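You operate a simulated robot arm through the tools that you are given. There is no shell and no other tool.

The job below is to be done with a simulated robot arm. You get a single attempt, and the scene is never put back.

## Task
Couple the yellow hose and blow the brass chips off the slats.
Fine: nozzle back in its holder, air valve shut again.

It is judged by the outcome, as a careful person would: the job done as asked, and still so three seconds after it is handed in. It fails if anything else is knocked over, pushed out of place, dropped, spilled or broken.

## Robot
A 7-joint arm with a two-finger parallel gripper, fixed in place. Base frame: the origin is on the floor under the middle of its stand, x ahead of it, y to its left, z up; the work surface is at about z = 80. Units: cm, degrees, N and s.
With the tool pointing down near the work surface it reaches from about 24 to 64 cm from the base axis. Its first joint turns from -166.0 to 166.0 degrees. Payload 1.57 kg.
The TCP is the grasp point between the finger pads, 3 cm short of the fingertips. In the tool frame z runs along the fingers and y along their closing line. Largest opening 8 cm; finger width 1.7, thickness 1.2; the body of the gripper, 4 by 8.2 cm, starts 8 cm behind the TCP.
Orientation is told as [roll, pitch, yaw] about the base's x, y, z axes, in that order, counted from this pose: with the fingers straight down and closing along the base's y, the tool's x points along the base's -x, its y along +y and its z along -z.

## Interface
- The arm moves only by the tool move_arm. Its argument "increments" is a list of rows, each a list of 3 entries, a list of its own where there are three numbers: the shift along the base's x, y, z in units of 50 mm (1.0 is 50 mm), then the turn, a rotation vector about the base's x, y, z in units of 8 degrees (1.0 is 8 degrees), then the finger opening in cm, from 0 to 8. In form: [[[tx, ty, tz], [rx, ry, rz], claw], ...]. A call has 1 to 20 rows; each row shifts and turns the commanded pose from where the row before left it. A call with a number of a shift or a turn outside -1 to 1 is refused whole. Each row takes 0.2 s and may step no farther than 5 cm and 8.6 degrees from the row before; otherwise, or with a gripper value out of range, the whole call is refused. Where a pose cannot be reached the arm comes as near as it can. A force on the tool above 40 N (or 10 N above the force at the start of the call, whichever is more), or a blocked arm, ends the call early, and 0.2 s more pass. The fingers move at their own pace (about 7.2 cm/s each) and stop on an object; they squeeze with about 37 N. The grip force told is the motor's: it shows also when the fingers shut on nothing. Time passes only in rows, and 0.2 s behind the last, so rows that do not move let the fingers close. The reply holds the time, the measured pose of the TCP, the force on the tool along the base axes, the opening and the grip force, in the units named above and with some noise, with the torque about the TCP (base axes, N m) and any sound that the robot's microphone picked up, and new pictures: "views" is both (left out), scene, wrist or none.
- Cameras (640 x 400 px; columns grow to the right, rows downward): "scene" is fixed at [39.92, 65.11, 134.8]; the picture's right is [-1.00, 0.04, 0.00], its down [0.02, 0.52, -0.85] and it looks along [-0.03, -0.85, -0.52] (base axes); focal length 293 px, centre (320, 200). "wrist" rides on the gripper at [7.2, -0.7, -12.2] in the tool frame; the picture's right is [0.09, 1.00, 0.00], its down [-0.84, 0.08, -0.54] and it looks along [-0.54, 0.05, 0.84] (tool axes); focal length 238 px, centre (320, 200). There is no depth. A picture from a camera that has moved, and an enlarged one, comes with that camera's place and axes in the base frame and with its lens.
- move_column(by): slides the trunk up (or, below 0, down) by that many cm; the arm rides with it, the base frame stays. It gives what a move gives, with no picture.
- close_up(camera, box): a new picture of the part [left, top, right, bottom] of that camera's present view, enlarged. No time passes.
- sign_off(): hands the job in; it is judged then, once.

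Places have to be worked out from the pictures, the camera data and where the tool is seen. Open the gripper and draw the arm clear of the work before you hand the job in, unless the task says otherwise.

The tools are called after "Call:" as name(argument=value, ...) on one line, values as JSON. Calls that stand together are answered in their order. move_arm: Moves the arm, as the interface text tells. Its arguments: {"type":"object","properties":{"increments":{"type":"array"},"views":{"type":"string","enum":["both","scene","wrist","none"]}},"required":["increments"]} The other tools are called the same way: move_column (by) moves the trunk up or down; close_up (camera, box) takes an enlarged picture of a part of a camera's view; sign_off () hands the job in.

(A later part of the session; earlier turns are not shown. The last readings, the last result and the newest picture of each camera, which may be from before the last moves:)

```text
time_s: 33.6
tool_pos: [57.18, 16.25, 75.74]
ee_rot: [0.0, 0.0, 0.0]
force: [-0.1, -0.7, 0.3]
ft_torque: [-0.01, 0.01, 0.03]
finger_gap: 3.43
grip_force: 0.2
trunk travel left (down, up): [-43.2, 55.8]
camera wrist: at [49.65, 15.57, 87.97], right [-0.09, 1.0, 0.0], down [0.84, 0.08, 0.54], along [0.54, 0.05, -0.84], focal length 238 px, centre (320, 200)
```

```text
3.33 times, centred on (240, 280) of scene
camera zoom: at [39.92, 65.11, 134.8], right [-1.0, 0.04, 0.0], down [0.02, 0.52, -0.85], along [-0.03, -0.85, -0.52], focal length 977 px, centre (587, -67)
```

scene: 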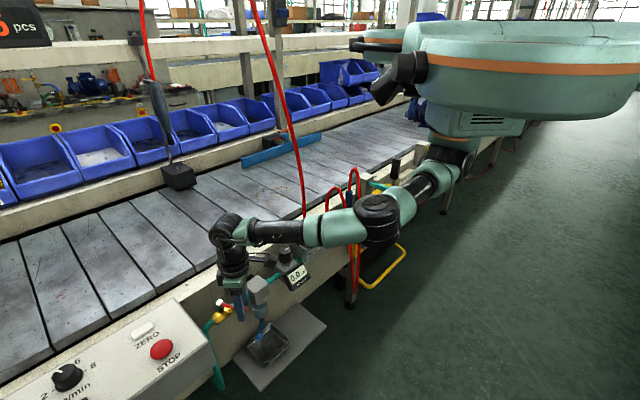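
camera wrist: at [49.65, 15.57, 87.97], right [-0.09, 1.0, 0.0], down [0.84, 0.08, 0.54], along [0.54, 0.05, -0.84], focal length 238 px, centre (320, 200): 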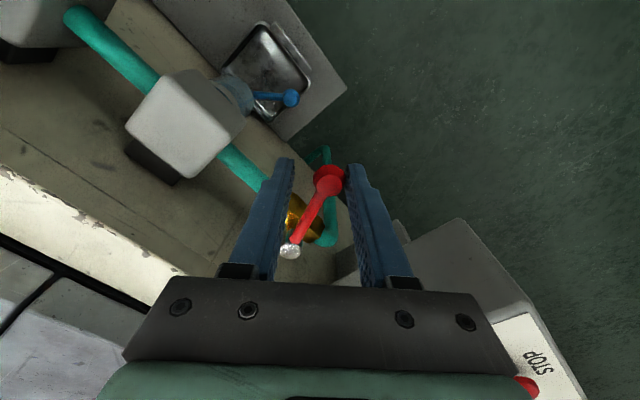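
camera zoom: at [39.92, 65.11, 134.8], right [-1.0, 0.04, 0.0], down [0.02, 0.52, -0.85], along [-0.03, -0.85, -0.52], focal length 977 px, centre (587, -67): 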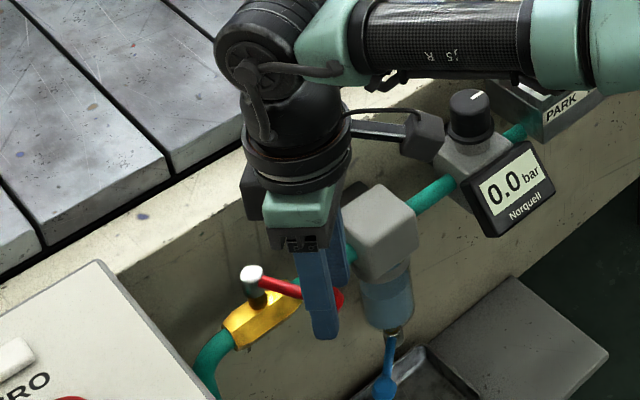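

The lever turns easily. I continue along the arc.

Call:
move_arm(increments=[[[-0.06, -0.22, 0], [0, 0, 0], 3.4], [[-0.02, -0.22, 0], [0, 0, 0], 3.4], [[0, -0.22, 0], [0, 0, 0], 3.4], [[0.04, -0.2, 0], [0, 0, 0], 3.4]], views="both")

Call:
close_up(camera="wrist", box=[200, 60, 440, 260])

Call:
close_up(camera="scene", box=[180, 220, 300, 340])

```text
time_s: 34.6
tool_pos: [56.95, 12.01, 75.59]
ee_rot: [0.0, 0.0, 0.0]
force: [0.0, 1.2, -0.1]
ft_torque: [0.02, 0.02, -0.02]
finger_gap: 3.51
grip_force: 0.1
trunk travel left (down, up): [-43.2, 55.8]
camera wrist: at [49.47, 11.3, 87.92], right [-0.09, 1.0, 0.0], down [0.84, 0.08, 0.54], along [0.54, 0.05, -0.84], focal length 238 px, centre (320, 200)
```

scene: 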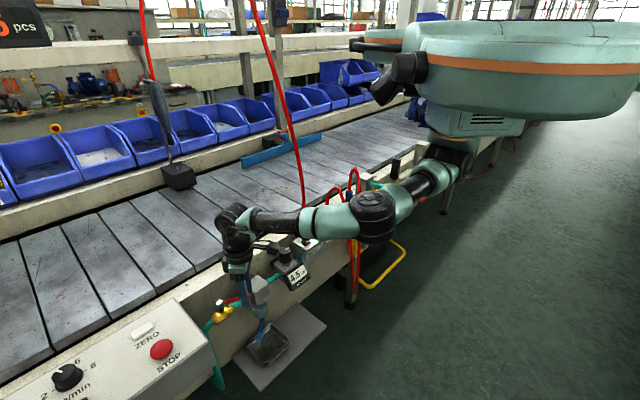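
wrist: 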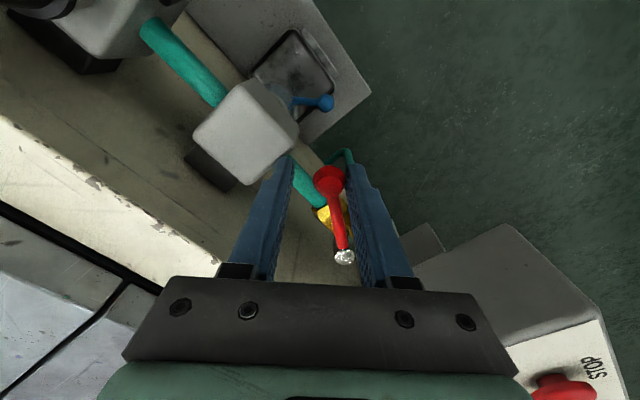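

```text
2.00 times, centred on (320, 160) of wrist
camera zoom: at [49.47, 11.3, 87.92], right [-0.09, 1.0, 0.0], down [0.84, 0.08, 0.54], along [0.54, 0.05, -0.84], focal length 477 px, centre (320, 280)
```

zoom: 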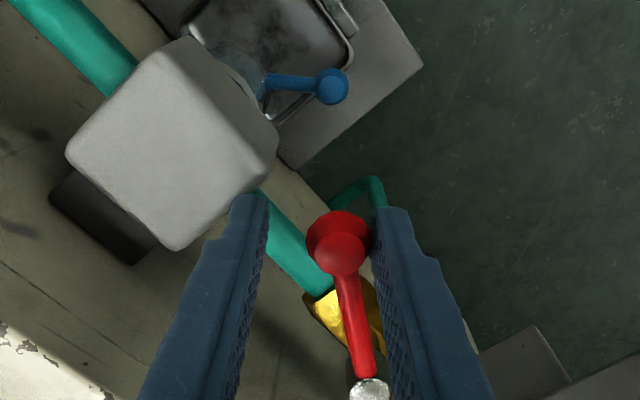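

```text
3.33 times, centred on (240, 280) of scene
camera zoom: at [39.92, 65.11, 134.8], right [-1.0, 0.04, 0.0], down [0.02, 0.52, -0.85], along [-0.03, -0.85, -0.52], focal length 977 px, centre (587, -67)
```

zoom: 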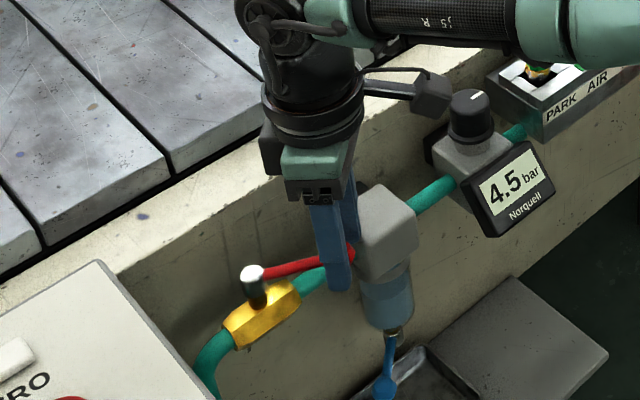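

The gauge now shows 4.5 bar and there is no hiss, so nothing is leaking with the nozzle parked. I bring the lever the rest of the way to line up with the pipe, lifting the tips slightly to clear the filter block.

Call:
move_arm(increments=[[[0.04, -0.08, 0.1], [0, 0, 0], 3.4], [[0.06, -0.16, 0.0], [0, 0, 0], 3.4], [[0.1, -0.16, 0.0], [0, 0, 0], 3.4], [[0.1, -0.12, 0.0], [0, 0, 0], 3.4]], views="both")

Call:
close_up(camera="wrist", box=[200, 60, 440, 260])

Call:
close_up(camera="scene", box=[180, 220, 300, 340])

```text
time_s: 35.6
tool_pos: [58.4, 9.28, 76.15]
ee_rot: [-0.1, 0.0, 0.1]
force: [-0.1, 1.2, 0.5]
ft_torque: [0.0, 0.02, 0.01]
finger_gap: 3.47
grip_force: 0.1
trunk travel left (down, up): [-43.2, 55.8]
camera wrist: at [50.95, 8.67, 88.37], right [-0.09, 1.0, 0.0], down [0.84, 0.08, 0.54], along [0.54, 0.05, -0.84], focal length 238 px, centre (320, 200)
```

scene: 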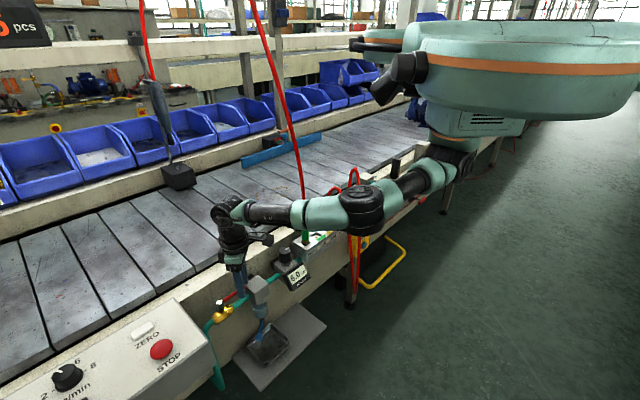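
wrist: 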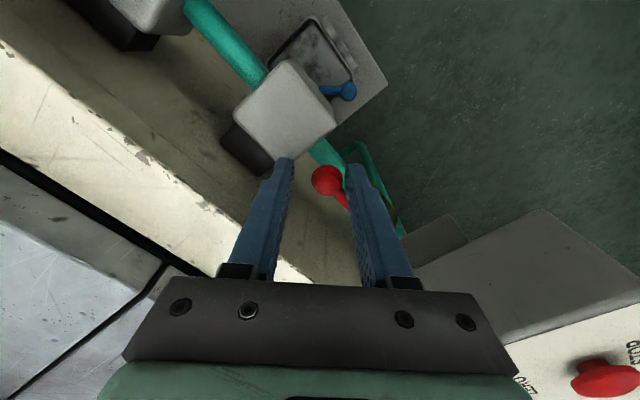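

```text
2.00 times, centred on (320, 160) of wrist
camera zoom: at [50.95, 8.67, 88.37], right [-0.09, 1.0, 0.0], down [0.84, 0.08, 0.54], along [0.54, 0.05, -0.84], focal length 477 px, centre (320, 280)
```

zoom: 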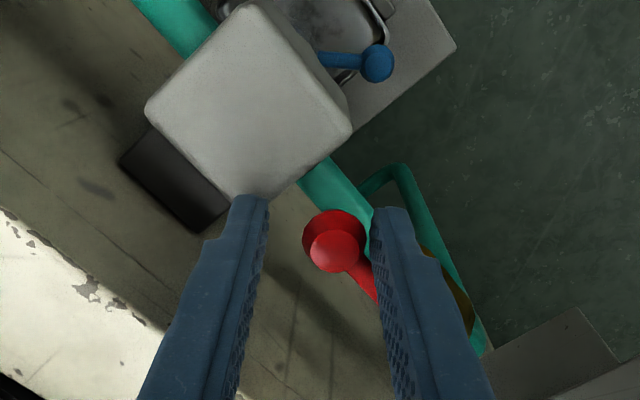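

```text
3.33 times, centred on (240, 280) of scene
camera zoom: at [39.92, 65.11, 134.8], right [-1.0, 0.04, 0.0], down [0.02, 0.52, -0.85], along [-0.03, -0.85, -0.52], focal length 977 px, centre (587, -67)
```

zoom: 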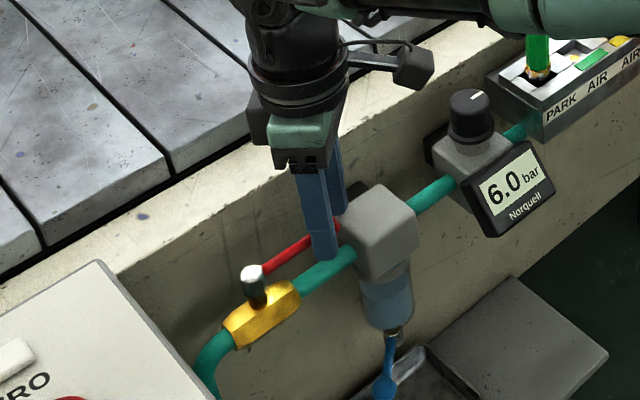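

The lever is now parallel to the pipe, the gauge reads 6.0 bar, and it is quiet. I lift straight up by raising the trunk back to where it was.

Call:
move_column(by=16.8)

Call:
close_up(camera="scene", box=[180, 180, 390, 340])

```text
time_s: 37.5
tool_pos: [58.38, 9.3, 92.82]
ee_rot: [0.0, 0.0, 0.0]
force: [-0.5, -0.1, 0.0]
ft_torque: [-0.03, 0.0, 0.02]
finger_gap: 3.38
grip_force: 0.1
trunk travel left (down, up): [-60.0, 39.0]
```

```text
2.50 times, centred on (285, 260) of scene
camera zoom: at [39.92, 65.11, 134.8], right [-1.0, 0.04, 0.0], down [0.02, 0.52, -0.85], along [-0.03, -0.85, -0.52], focal length 732 px, centre (408, 50)
```

zoom: 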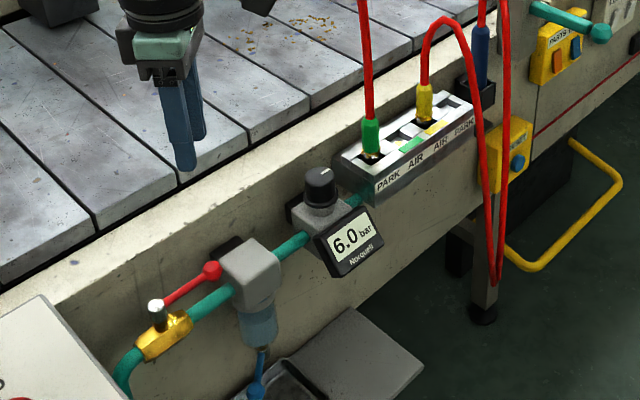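

The valve is open and steady at 6.0 bar. I go back around the robot side of the green hose, at height, to the nozzle side.

Call:
move_arm(increments=[[[-0.813, -0.077, 0.44], [0, 0, 0], 5], [[-0.813, -0.077, 0.44], [0, 0, 0], 5], [[-0.813, -0.077, 0.44], [0, 0, 0], 5], [[-0.813, -0.077, 0.44], [0, 0, 0], 5], [[-0.813, -0.077, 0.44], [0, 0, 0], 5], [[-0.813, -0.077, 0.44], [0, 0, 0], 5], [[-0.25, -0.95, 0], [0, 0, 0], 5], [[-0.25, -0.95, 0], [0, 0, 0], 5], [[-0.25, -0.95, 0], [0, 0, 0], 5], [[-0.25, -0.95, 0], [0, 0, 0], 5], [[0.1, -0.85, 0], [0, 0, -0.9375], 5], [[0.1, -0.85, 0], [0, 0, -0.9375], 5], [[0.1, -0.85, 0], [0, 0, -0.9375], 5], [[0.1, -0.85, 0], [0, 0, -0.9375], 5]], views="both")

```text
time_s: 40.5
tool_pos: [30.9, -29.09, 106.01]
ee_rot: [0.2, 0.0, -30.1]
force: [0.9, 0.0, 0.3]
ft_torque: [-0.02, 0.01, 0.02]
finger_gap: 4.99
grip_force: 0.1
trunk travel left (down, up): [-60.0, 39.0]
camera wrist: at [24.16, -26.04, 118.36], right [0.42, 0.91, 0.0], down [0.76, -0.35, 0.54], along [0.49, -0.23, -0.84], focal length 238 px, centre (320, 200)
```

scene: 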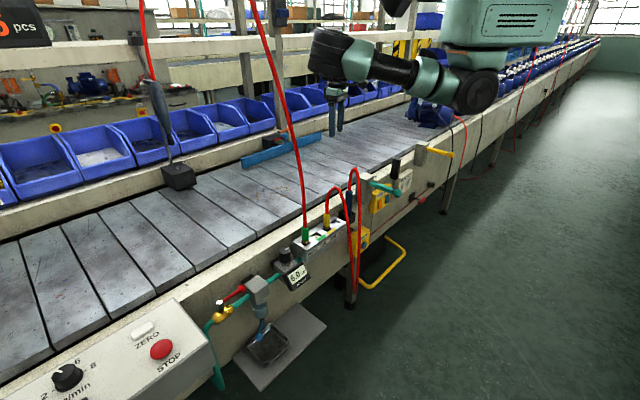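
wrist: 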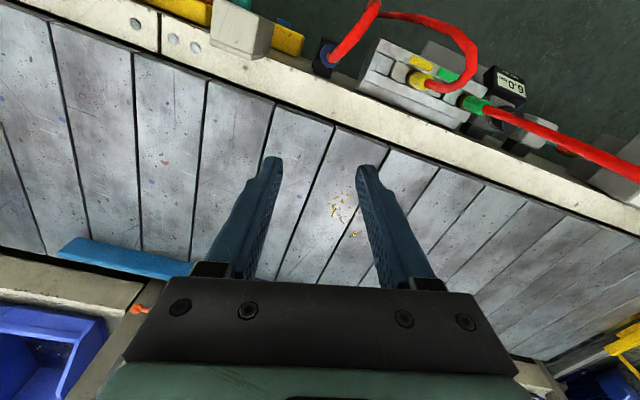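

Clear path so far. I finish the yaw to -45, tilt the palm 30° over the belt, and come down to a viewing height above the nozzle.

Call:
move_arm(increments=[[[0, 0, 0], [0, 0, -0.9375], 5], [[0, 0, 0], [0, 0, -0.9375], 5], [[0, 0, 0], [0.663, 0.663, 0], 5], [[0, 0, 0], [0.663, 0.663, 0], 5], [[0, 0, -0.8], [0.663, 0.663, 0], 5], [[0, 0, -0.8], [0.663, 0.663, 0], 5], [[0, 0, -0.6], [0, 0, 0], 5], [[0, 0, 0], [0, 0, 0], 5]], views="both")

Call:
close_up(camera="wrist", box=[180, 0, 440, 200])

Call:
close_up(camera="scene", box=[310, 130, 390, 240])

```text
time_s: 42.3
tool_pos: [30.81, -28.76, 95.11]
ee_rot: [-0.1, 30.0, -45.0]
force: [0.5, -0.1, 0.1]
ft_torque: [0.05, 0.01, 0.02]
finger_gap: 4.98
grip_force: 0.0
trunk travel left (down, up): [-60.0, 39.0]
camera wrist: at [30.03, -29.25, 109.32], right [0.65, 0.76, 0.05], down [0.76, -0.65, 0.05], along [0.07, 0.0, -1.0], focal length 238 px, centre (320, 200)
```

scene: 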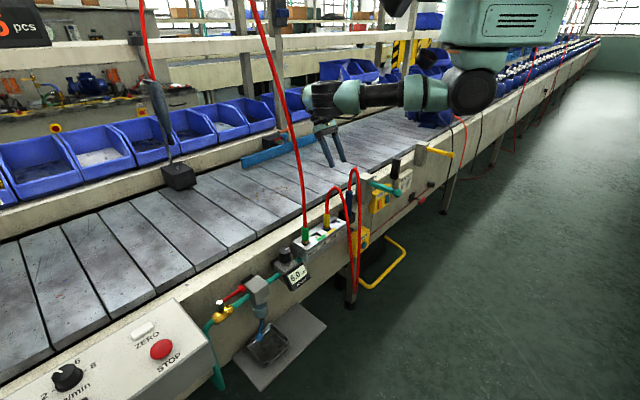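
wrist: 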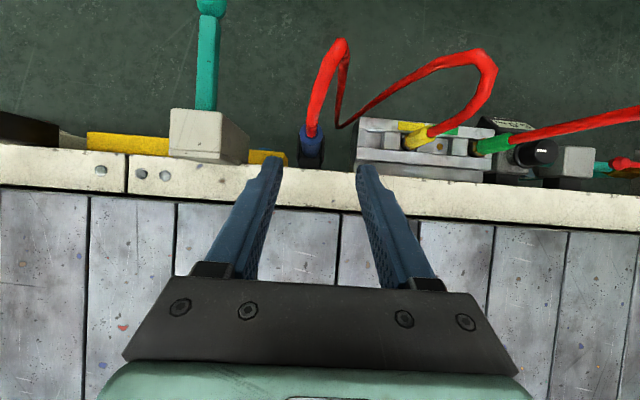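

```text
2.00 times, centred on (310, 100) of wrist
camera zoom: at [30.03, -29.25, 109.32], right [0.65, 0.76, 0.05], down [0.76, -0.65, 0.05], along [0.07, 0.0, -1.0], focal length 477 px, centre (340, 400)
```

zoom: 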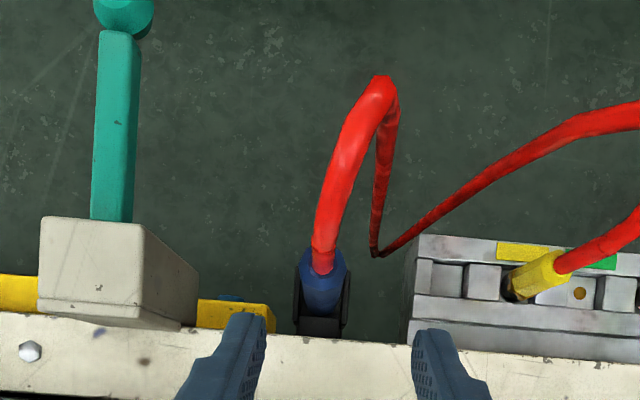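

```text
3.64 times, centred on (350, 185) of scene
camera zoom: at [39.92, 65.11, 134.8], right [-1.0, 0.04, 0.0], down [0.02, 0.52, -0.85], along [-0.03, -0.85, -0.52], focal length 1065 px, centre (211, 254)
```

zoom: 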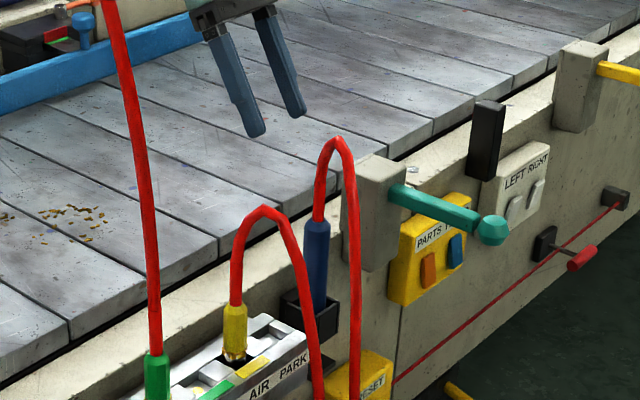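

The nozzle axis comes out at about (25.7, -25.25), with the blue body from z of about 74 to 83.5. I approach along the tilted axis with the fingers at 5 cm and check before the last part.

Call:
move_arm(increments=[[[-0.15, -0.005, -0.61], [0, 0, 0], 5], [[-0.15, -0.005, -0.61], [0, 0, 0], 5], [[-0.236, 0.236, -0.577], [0, 0, 0], 5], [[0, 0, 0], [0, 0, 0], 5]], views="both")

Call:
close_up(camera="wrist", box=[200, 40, 440, 240])

Call:
close_up(camera="scene", box=[310, 130, 390, 240])

```text
time_s: 43.3
tool_pos: [28.29, -27.73, 86.0]
ee_rot: [0.0, 29.8, -45.0]
force: [0.2, 0.6, -0.4]
ft_torque: [0.02, 0.02, 0.03]
finger_gap: 4.98
grip_force: 0.0
trunk travel left (down, up): [-60.0, 39.0]
camera wrist: at [27.54, -28.05, 100.23], right [0.65, 0.76, 0.05], down [0.76, -0.65, 0.05], along [0.07, 0.0, -1.0], focal length 238 px, centre (320, 200)
```

scene: 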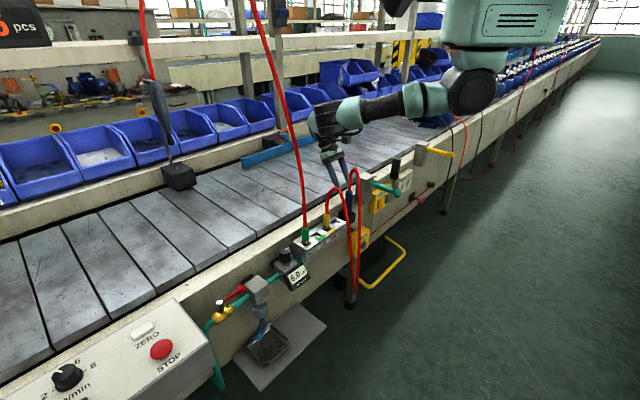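
wrist: 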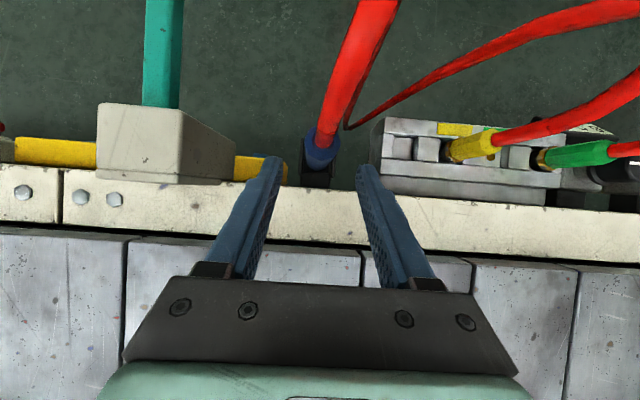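

```text
2.00 times, centred on (320, 140) of wrist
camera zoom: at [27.54, -28.05, 100.23], right [0.65, 0.76, 0.05], down [0.76, -0.65, 0.05], along [0.07, 0.0, -1.0], focal length 477 px, centre (320, 320)
```

zoom: 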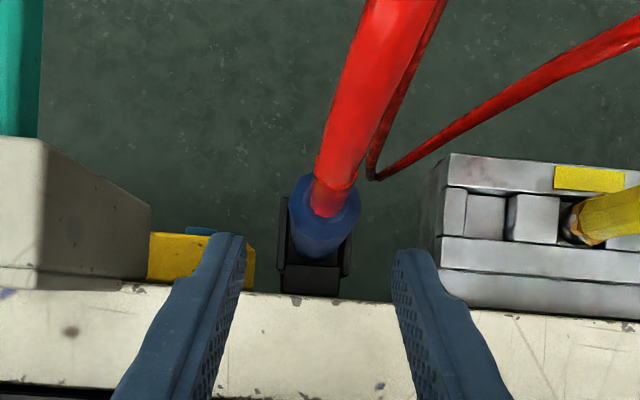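

```text
3.64 times, centred on (350, 185) of scene
camera zoom: at [39.92, 65.11, 134.8], right [-1.0, 0.04, 0.0], down [0.02, 0.52, -0.85], along [-0.03, -0.85, -0.52], focal length 1065 px, centre (211, 254)
```

zoom: 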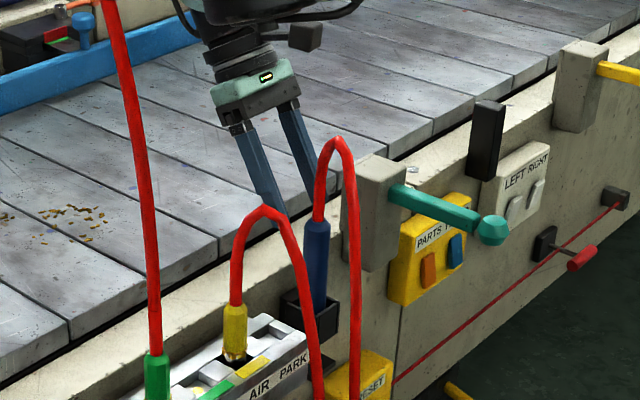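

Alignment is good. I go the remaining 6.5 cm with the fingers open and verify before closing.

Call:
move_arm(increments=[[[-0.166, 0.162, -0.38], [0, 0, 0], 5], [[-0.166, 0.162, -0.38], [0, 0, 0], 5], [[-0.166, 0.162, -0.38], [0, 0, 0], 5], [[0, 0, 0], [0, 0, 0], 5]], views="both")

Call:
close_up(camera="scene", box=[320, 160, 380, 230])

Call:
close_up(camera="wrist", box=[200, 60, 440, 260])

```text
time_s: 44.3
tool_pos: [25.85, -25.38, 80.33]
ee_rot: [0.0, 29.9, -45.0]
force: [-0.3, 0.3, 0.0]
ft_torque: [-0.01, -0.01, 0.01]
finger_gap: 4.97
grip_force: 0.1
trunk travel left (down, up): [-60.0, 39.0]
camera wrist: at [25.1, -25.71, 94.54], right [0.65, 0.76, 0.05], down [0.76, -0.65, 0.05], along [0.07, 0.0, -1.0], focal length 238 px, centre (320, 200)
```

scene: 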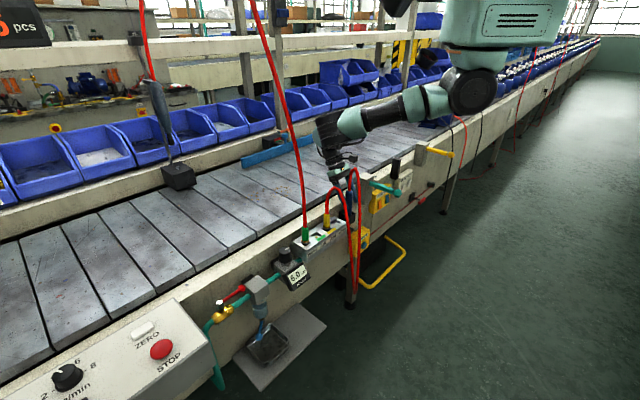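
wrist: 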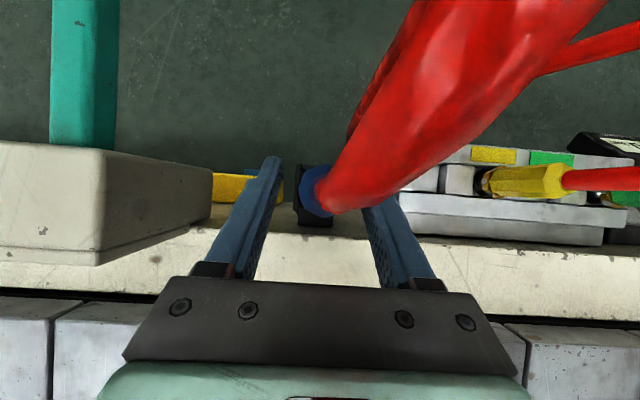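

```text
5.71 times, centred on (350, 195) of scene
camera zoom: at [39.92, 65.11, 134.8], right [-1.0, 0.04, 0.0], down [0.02, 0.52, -0.85], along [-0.03, -0.85, -0.52], focal length 1674 px, centre (149, 229)
```

zoom: 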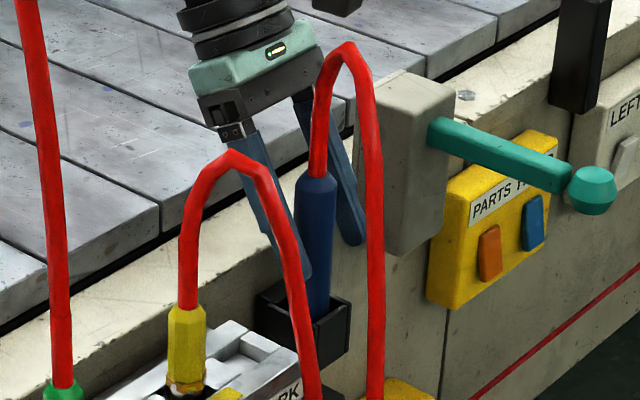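

```text
2.00 times, centred on (320, 160) of wrist
camera zoom: at [25.1, -25.71, 94.54], right [0.65, 0.76, 0.05], down [0.76, -0.65, 0.05], along [0.07, 0.0, -1.0], focal length 477 px, centre (320, 280)
```

zoom: 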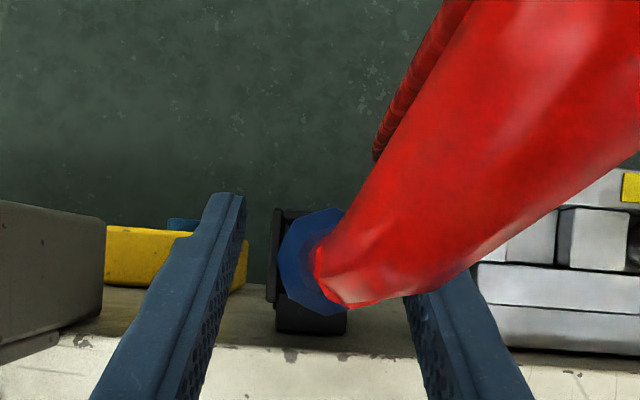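

The nozzle is between the fingers. I close on it and listen for air.

Call:
move_arm(increments=[[[0, 0, 0], [0, 0, 0], 1], [[0, 0, 0], [0, 0, 0], 1], [[0, 0, 0], [0, 0, 0], 1]], views="scene")

Call:
close_up(camera="scene", box=[320, 160, 380, 230])

```text
time_s: 45.1
tool_pos: [25.96, -25.46, 80.35]
ee_rot: [0.0, 29.9, -45.1]
force: [0.1, -0.1, -0.7]
ft_torque: [0.03, -0.01, -0.01]
finger_gap: 2.52
grip_force: 36.1
trunk travel left (down, up): [-60.0, 39.0]
```

scene: 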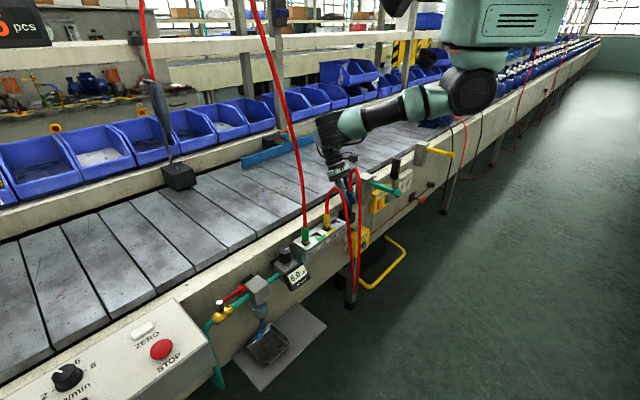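

```text
5.71 times, centred on (350, 195) of scene
camera zoom: at [39.92, 65.11, 134.8], right [-1.0, 0.04, 0.0], down [0.02, 0.52, -0.85], along [-0.03, -0.85, -0.52], focal length 1674 px, centre (149, 229)
```

zoom: 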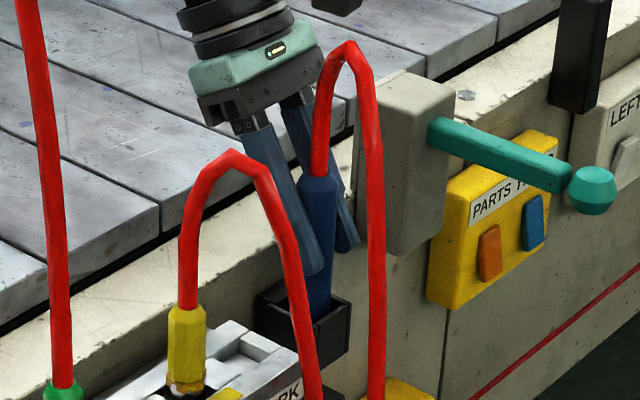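

The nozzle is gripped at 2.5 cm, and no air sound yet. I lift it straight up out of the holder slowly and listen.

Call:
move_arm(increments=[[[0, 0, 0.2], [0, 0, 0], 1], [[0, 0, 0.2], [0, 0, 0], 1], [[0, 0, 0.2], [0, 0, 0], 1]], views="scene")

Call:
close_up(camera="scene", box=[310, 150, 380, 240])

```text
time_s: 45.9
tool_pos: [25.94, -25.46, 83.34]
ee_rot: [0.0, 29.9, -45.0]
force: [-0.5, 0.6, -1.6]
ft_torque: [0.0, 0.0, -0.02]
finger_gap: 2.52
grip_force: 36.9
trunk travel left (down, up): [-60.0, 39.0]
```

scene: 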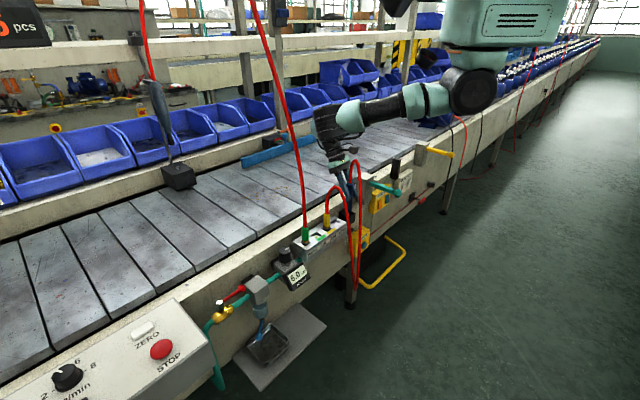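

```text
4.44 times, centred on (345, 195) of scene
camera zoom: at [39.92, 65.11, 134.8], right [-1.0, 0.04, 0.0], down [0.02, 0.52, -0.85], along [-0.03, -0.85, -0.52], focal length 1302 px, centre (209, 222)
```

zoom: 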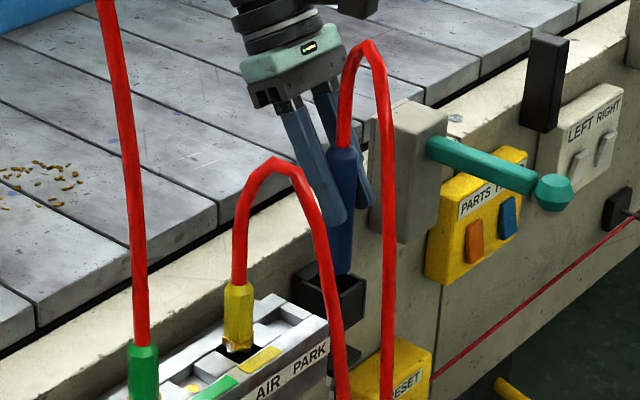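

The nozzle slides up freely. I lift it fully clear of the holder.

Call:
move_arm(increments=[[[0, 0, 0.3], [0, 0, 0], 1], [[0, 0, 0.35], [0, 0, 0], 1], [[0, 0, 0.4], [0, 0, 0], 1], [[0, 0, 0.4], [0, 0, 0], 1], [[0, 0, 0.4], [0, 0, 0], 1], [[0, 0, 0.4], [0, 0, 0], 1]], views="both")

Call:
close_up(camera="scene", box=[300, 110, 390, 240])

Call:
close_up(camera="scene", box=[325, 140, 365, 190])

```text
time_s: 47.3
tool_pos: [25.91, -25.57, 94.71]
ee_rot: [0.1, 30.0, -44.9]
force: [-0.5, -0.9, -1.6]
ft_torque: [-0.02, 0.04, -0.03]
finger_gap: 2.5
grip_force: 36.4
trunk travel left (down, up): [-60.0, 39.0]
camera wrist: at [25.07, -25.74, 108.93], right [0.65, 0.76, 0.05], down [0.76, -0.65, 0.05], along [0.07, 0.0, -1.0], focal length 238 px, centre (320, 200)
```

scene: 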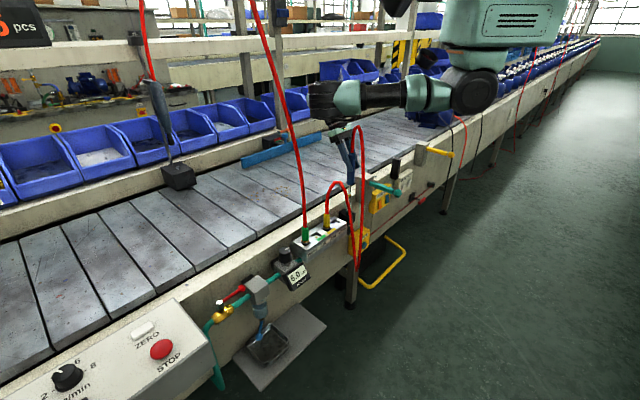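
wrist: 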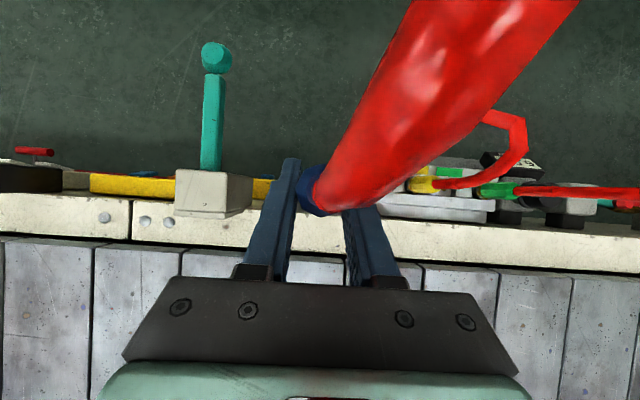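

```text
3.08 times, centred on (345, 175) of scene
camera zoom: at [39.92, 65.11, 134.8], right [-1.0, 0.04, 0.0], down [0.02, 0.52, -0.85], along [-0.03, -0.85, -0.52], focal length 902 px, centre (243, 277)
```

zoom: 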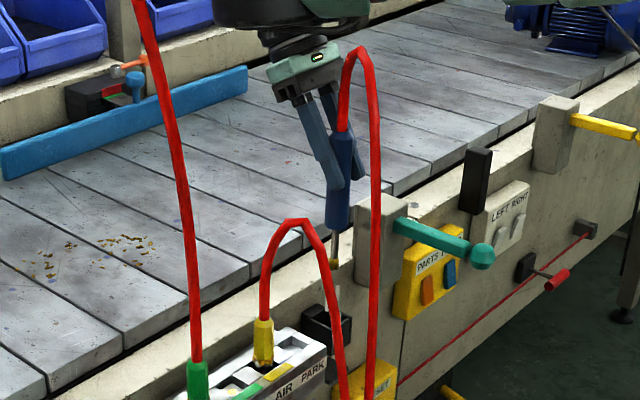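

```text
8.00 times, centred on (345, 165) of scene
camera zoom: at [39.92, 65.11, 134.8], right [-1.0, 0.04, 0.0], down [0.02, 0.52, -0.85], along [-0.03, -0.85, -0.52], focal length 2344 px, centre (120, 480)
```

zoom: 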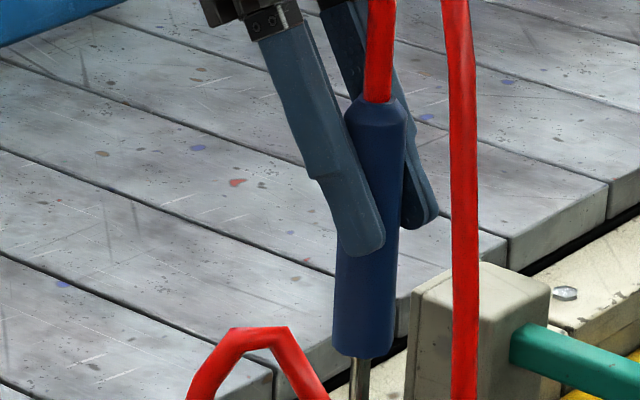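

The nozzle is out of the holder with no hiss yet. I look closely at its lower end and the hose coupling.

Call:
close_up(camera="scene", box=[325, 170, 360, 215])

Call:
close_up(camera="scene", box=[320, 205, 350, 235])

Call:
close_up(camera="scene", box=[210, 250, 320, 330])

```text
8.89 times, centred on (342, 192) of scene
camera zoom: at [39.92, 65.11, 134.8], right [-1.0, 0.04, 0.0], down [0.02, 0.52, -0.85], along [-0.03, -0.85, -0.52], focal length 2604 px, centre (120, 267)
```

zoom: 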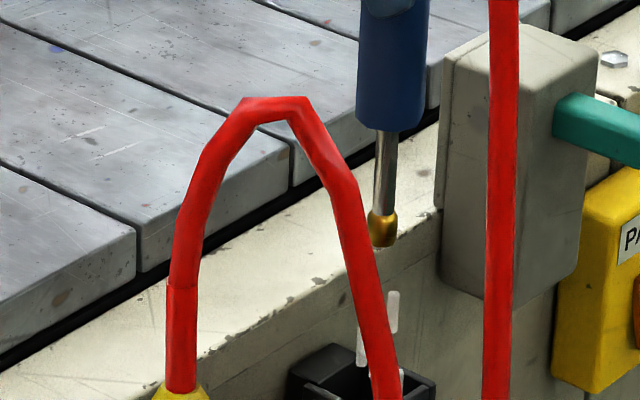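

```text
13.33 times, centred on (335, 220) of scene
camera zoom: at [39.92, 65.11, 134.8], right [-1.0, 0.04, 0.0], down [0.02, 0.52, -0.85], along [-0.03, -0.85, -0.52], focal length 3906 px, centre (120, -67)
```

zoom: 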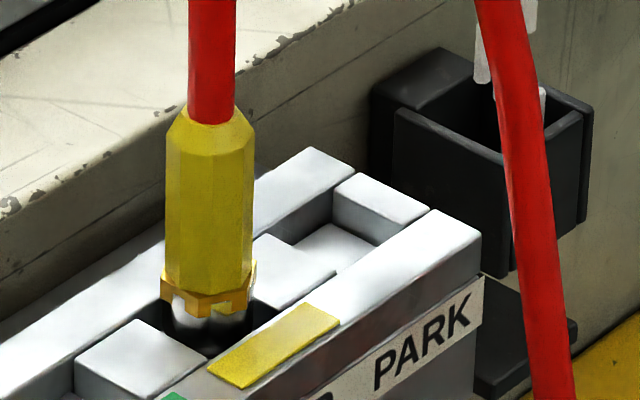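

```text
5.00 times, centred on (265, 290) of scene
camera zoom: at [39.92, 65.11, 134.8], right [-1.0, 0.04, 0.0], down [0.02, 0.52, -0.85], along [-0.03, -0.85, -0.52], focal length 1465 px, centre (595, -250)
```

zoom: 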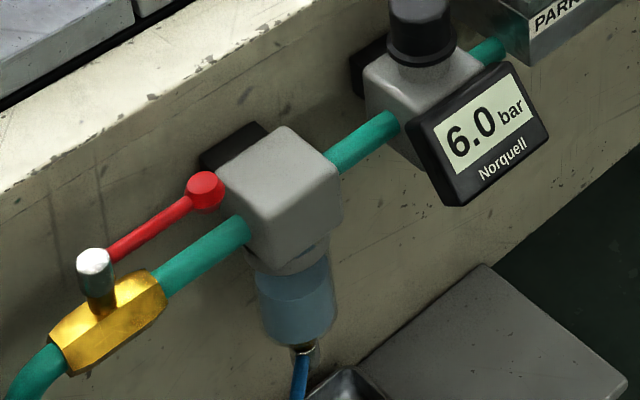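

White streaks below the tip show the nozzle is already blowing, so the coupling works. I turn to yaw -30 and tilt the nozzle outward so the jet points to the far side at a shallow angle. I stay high and behind the chips.

Call:
move_arm(increments=[[[0, 0, 0.5], [0, 0, 0.9375], 1], [[0, 0, 0.5], [0, 0, 0.9375], 1], [[0.175, 0.04, 0], [-0.469, -0.812, 0], 1], [[0.175, 0.04, 0], [-0.469, -0.812, 0], 1], [[0.175, 0.04, 0], [-0.469, -0.812, 0], 1], [[0.175, 0.04, 0], [-0.469, -0.812, 0], 1]], views="both")

Call:
close_up(camera="scene", box=[220, 100, 380, 240])

```text
time_s: 48.7
tool_pos: [29.46, -24.69, 99.73]
ee_rot: [-0.1, -0.1, -30.1]
force: [0.4, -1.0, -1.3]
ft_torque: [0.01, -0.01, -0.02]
finger_gap: 2.49
grip_force: 36.8
trunk travel left (down, up): [-60.0, 39.0]
camera wrist: at [22.62, -21.61, 111.93], right [0.42, 0.91, 0.0], down [0.76, -0.35, 0.54], along [0.49, -0.23, -0.84], focal length 238 px, centre (320, 200)
```

scene: 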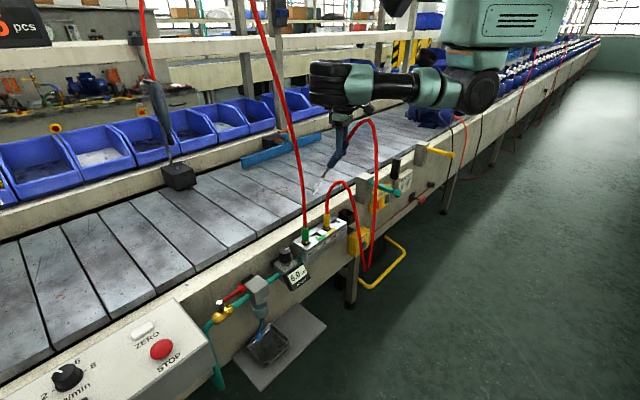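
wrist: 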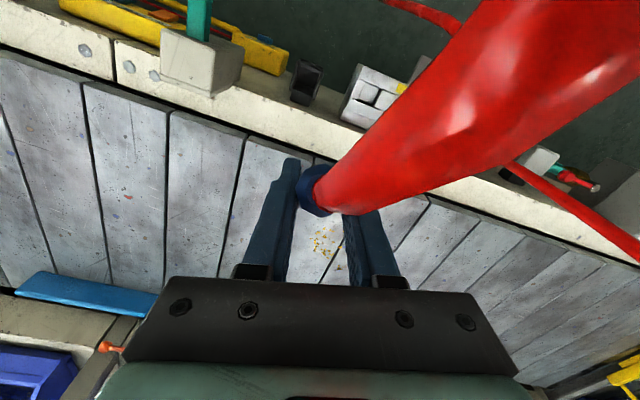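

```text
2.86 times, centred on (300, 170) of scene
camera zoom: at [39.92, 65.11, 134.8], right [-1.0, 0.04, 0.0], down [0.02, 0.52, -0.85], along [-0.03, -0.85, -0.52], focal length 837 px, centre (377, 286)
```

zoom: 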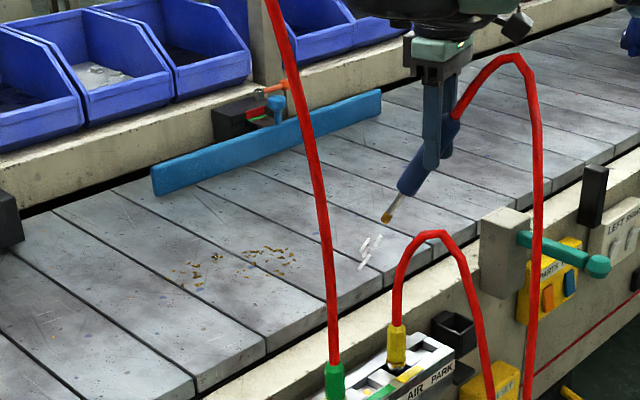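

The jet streaks are visible, the nozzle is tilted 30°, and the chips are undisturbed so far. I continue the tilt to about 60°.

Call:
move_arm(increments=[[[0.15, 0.04, 0], [-0.469, -0.812, 0], 1], [[0.15, 0.04, 0], [-0.469, -0.812, 0], 1], [[0.15, 0.04, 0], [-0.469, -0.812, 0], 1], [[0.15, 0.04, 0], [-0.469, -0.812, 0], 1]], views="both")

Call:
close_up(camera="scene", box=[220, 100, 380, 240])

```text
time_s: 49.7
tool_pos: [32.4, -23.91, 99.7]
ee_rot: [0.1, -30.1, -30.0]
force: [0.3, -0.2, -1.1]
ft_torque: [0.0, 0.01, -0.02]
finger_gap: 2.5
grip_force: 36.5
trunk travel left (down, up): [-60.0, 39.0]
camera wrist: at [21.06, -18.22, 106.71], right [0.43, 0.9, -0.05], down [0.43, -0.16, 0.89], along [0.79, -0.4, -0.46], focal length 238 px, centre (320, 200)
```

scene: 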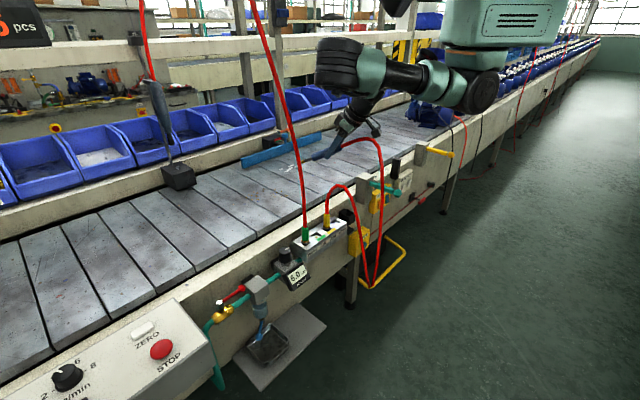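
wrist: 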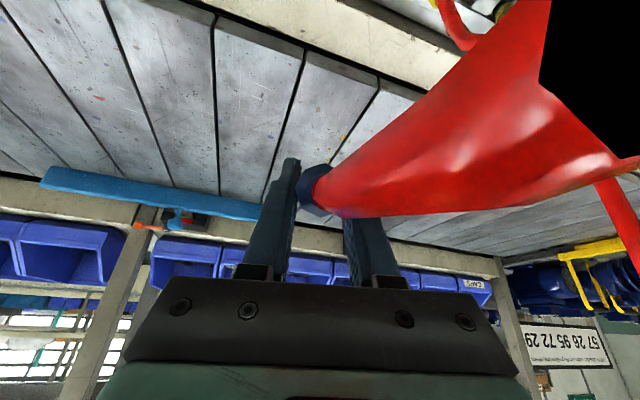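

```text
2.86 times, centred on (300, 170) of scene
camera zoom: at [39.92, 65.11, 134.8], right [-1.0, 0.04, 0.0], down [0.02, 0.52, -0.85], along [-0.03, -0.85, -0.52], focal length 837 px, centre (377, 286)
```

zoom: 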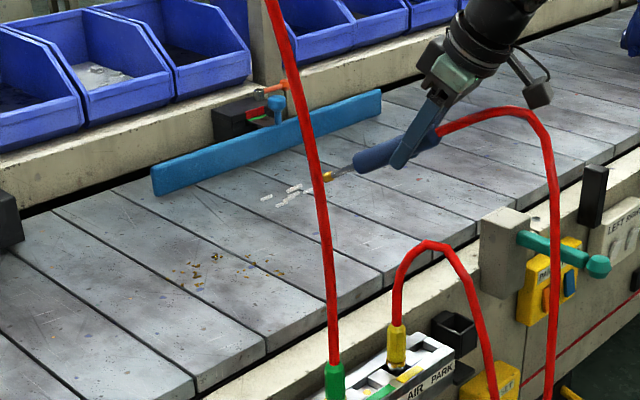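

Some chips have already moved. I zoom to see where they are now.

Call:
close_up(camera="scene", box=[230, 140, 330, 210])

Call:
close_up(camera="wrist", box=[160, 0, 480, 230])

Call:
close_up(camera="scene", box=[150, 120, 270, 200])

```text
5.71 times, centred on (280, 175) of scene
camera zoom: at [39.92, 65.11, 134.8], right [-1.0, 0.04, 0.0], down [0.02, 0.52, -0.85], along [-0.03, -0.85, -0.52], focal length 1674 px, centre (549, 343)
```

zoom: 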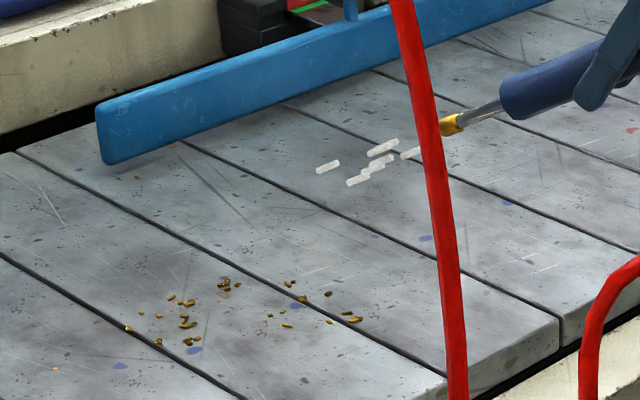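

```text
1.74 times, centred on (320, 115) of wrist
camera zoom: at [21.06, -18.22, 106.71], right [0.43, 0.9, -0.05], down [0.43, -0.16, 0.89], along [0.79, -0.4, -0.46], focal length 414 px, centre (320, 348)
```

zoom: 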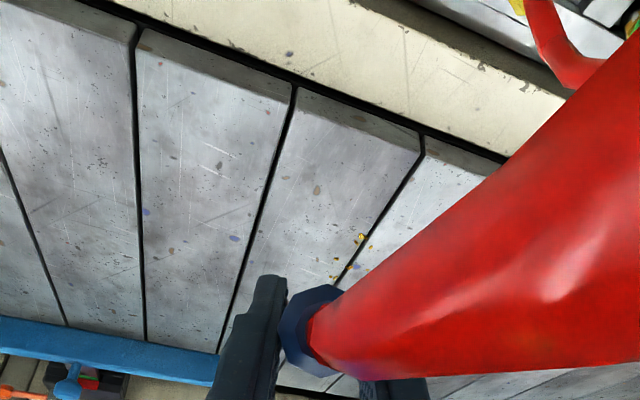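

```text
5.00 times, centred on (210, 160) of scene
camera zoom: at [39.92, 65.11, 134.8], right [-1.0, 0.04, 0.0], down [0.02, 0.52, -0.85], along [-0.03, -0.85, -0.52], focal length 1465 px, centre (870, 400)
```

zoom: 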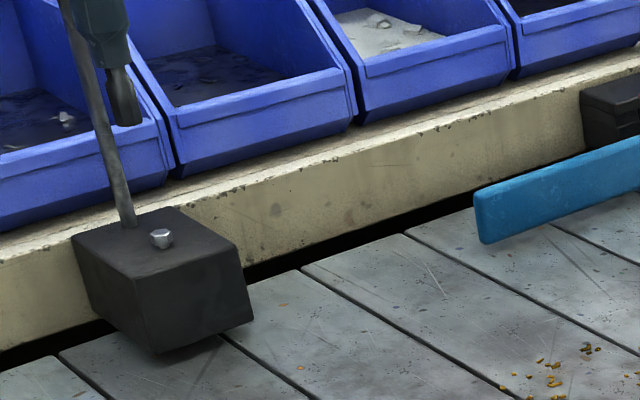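

Many chips have already blown off. What remains is roughly at along-rail 14–25 cm and 55–65 cm out. I lower the tip close above the near edge of the slats so the jet grazes them from behind.

Call:
move_arm(increments=[[[-0.147, 0.213, -0.567], [0, 0, 0], 1], [[-0.147, 0.213, -0.567], [0, 0, 0], 1], [[-0.147, 0.213, -0.567], [0, 0, 0], 1], [[0, 0, 0], [0, 0, 0], 1], [[0, 0, 0], [0, 0, 0], 1]], views="both")

Call:
close_up(camera="scene", box=[220, 130, 340, 220])

```text
time_s: 50.9
tool_pos: [30.21, -20.61, 91.19]
ee_rot: [0.0, -30.1, -30.1]
force: [-0.9, 0.1, -0.2]
ft_torque: [-0.01, 0.03, 0.02]
finger_gap: 2.47
grip_force: 36.8
trunk travel left (down, up): [-60.0, 39.0]
camera wrist: at [18.88, -15.0, 98.25], right [0.43, 0.9, -0.05], down [0.43, -0.16, 0.89], along [0.79, -0.4, -0.46], focal length 238 px, centre (320, 200)
```

scene: 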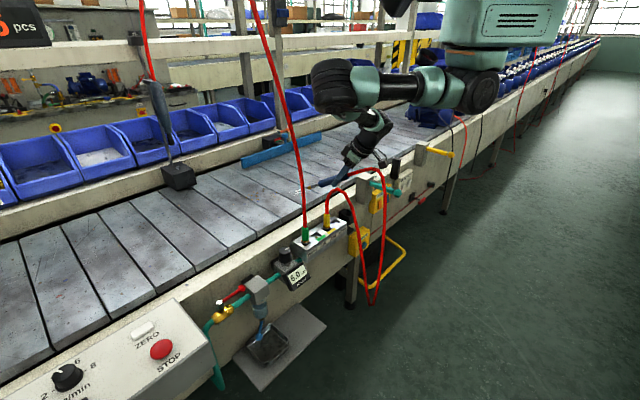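
wrist: 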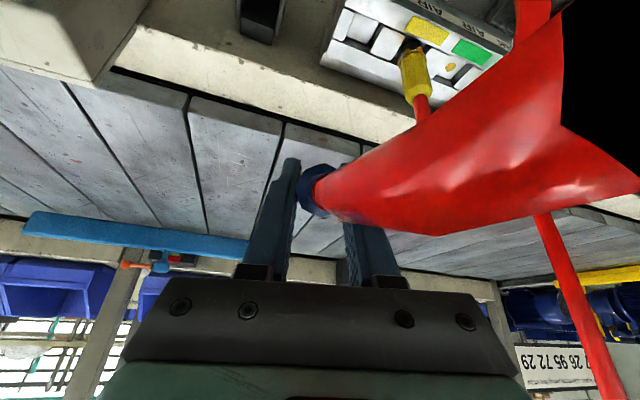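

```text
4.44 times, centred on (280, 175) of scene
camera zoom: at [39.92, 65.11, 134.8], right [-1.0, 0.04, 0.0], down [0.02, 0.52, -0.85], along [-0.03, -0.85, -0.52], focal length 1302 px, centre (498, 311)
```

zoom: 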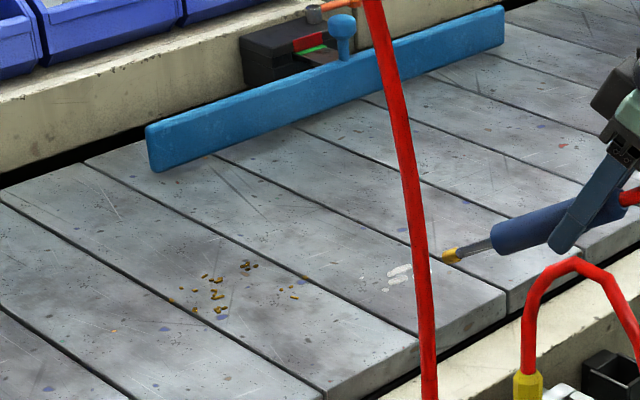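

More chips are gone, with the rest now about 15–25 along and 60–65 out. I move the tip outward past the yellow hose arch and sweep slowly sideways along the belt across the remaining chips.

Call:
move_arm(increments=[[[0.283, -0.283, 0.04], [0, 0, 0], 1], [[0.283, -0.283, 0.04], [0, 0, 0], 1], [[0.14, 0.14, 0], [0, 0, 0], 1], [[0.14, 0.14, 0], [0, 0, 0], 1], [[0.14, 0.14, 0], [0, 0, 0], 1], [[0.14, 0.14, 0], [0, 0, 0], 1], [[0.14, 0.14, 0], [0, 0, 0], 1], [[0, 0, 0], [0, 0, 0], 1]], views="both")

Call:
close_up(camera="scene", box=[220, 130, 340, 220])

```text
time_s: 52.7
tool_pos: [36.62, -19.92, 91.6]
ee_rot: [0.1, -30.1, -30.0]
force: [-0.7, 0.4, -1.3]
ft_torque: [0.03, 0.01, -0.02]
finger_gap: 2.49
grip_force: 36.0
trunk travel left (down, up): [-60.0, 39.0]
camera wrist: at [25.29, -14.29, 98.68], right [0.43, 0.9, -0.04], down [0.43, -0.16, 0.89], along [0.79, -0.4, -0.46], focal length 238 px, centre (320, 200)
```

scene: 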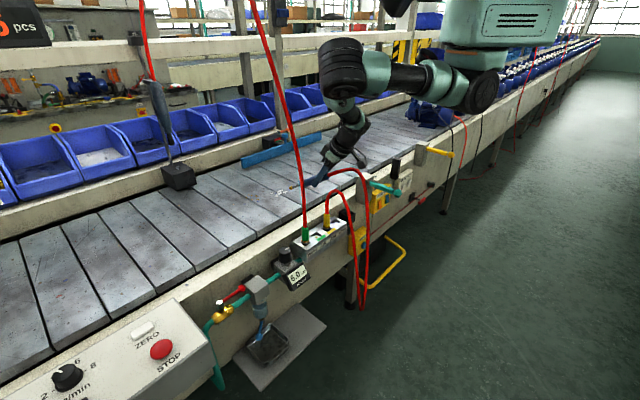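
wrist: 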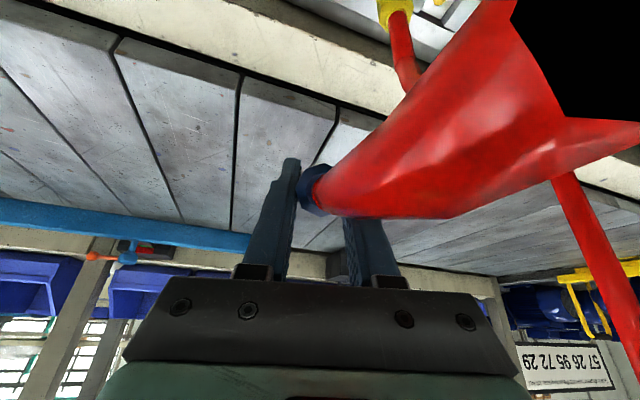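

```text
4.44 times, centred on (280, 175) of scene
camera zoom: at [39.92, 65.11, 134.8], right [-1.0, 0.04, 0.0], down [0.02, 0.52, -0.85], along [-0.03, -0.85, -0.52], focal length 1302 px, centre (498, 311)
```

zoom: 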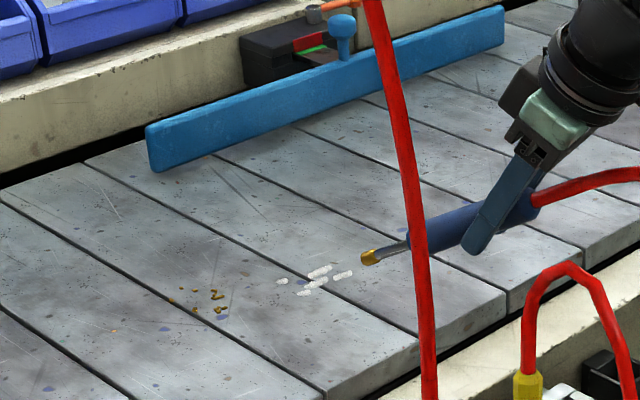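

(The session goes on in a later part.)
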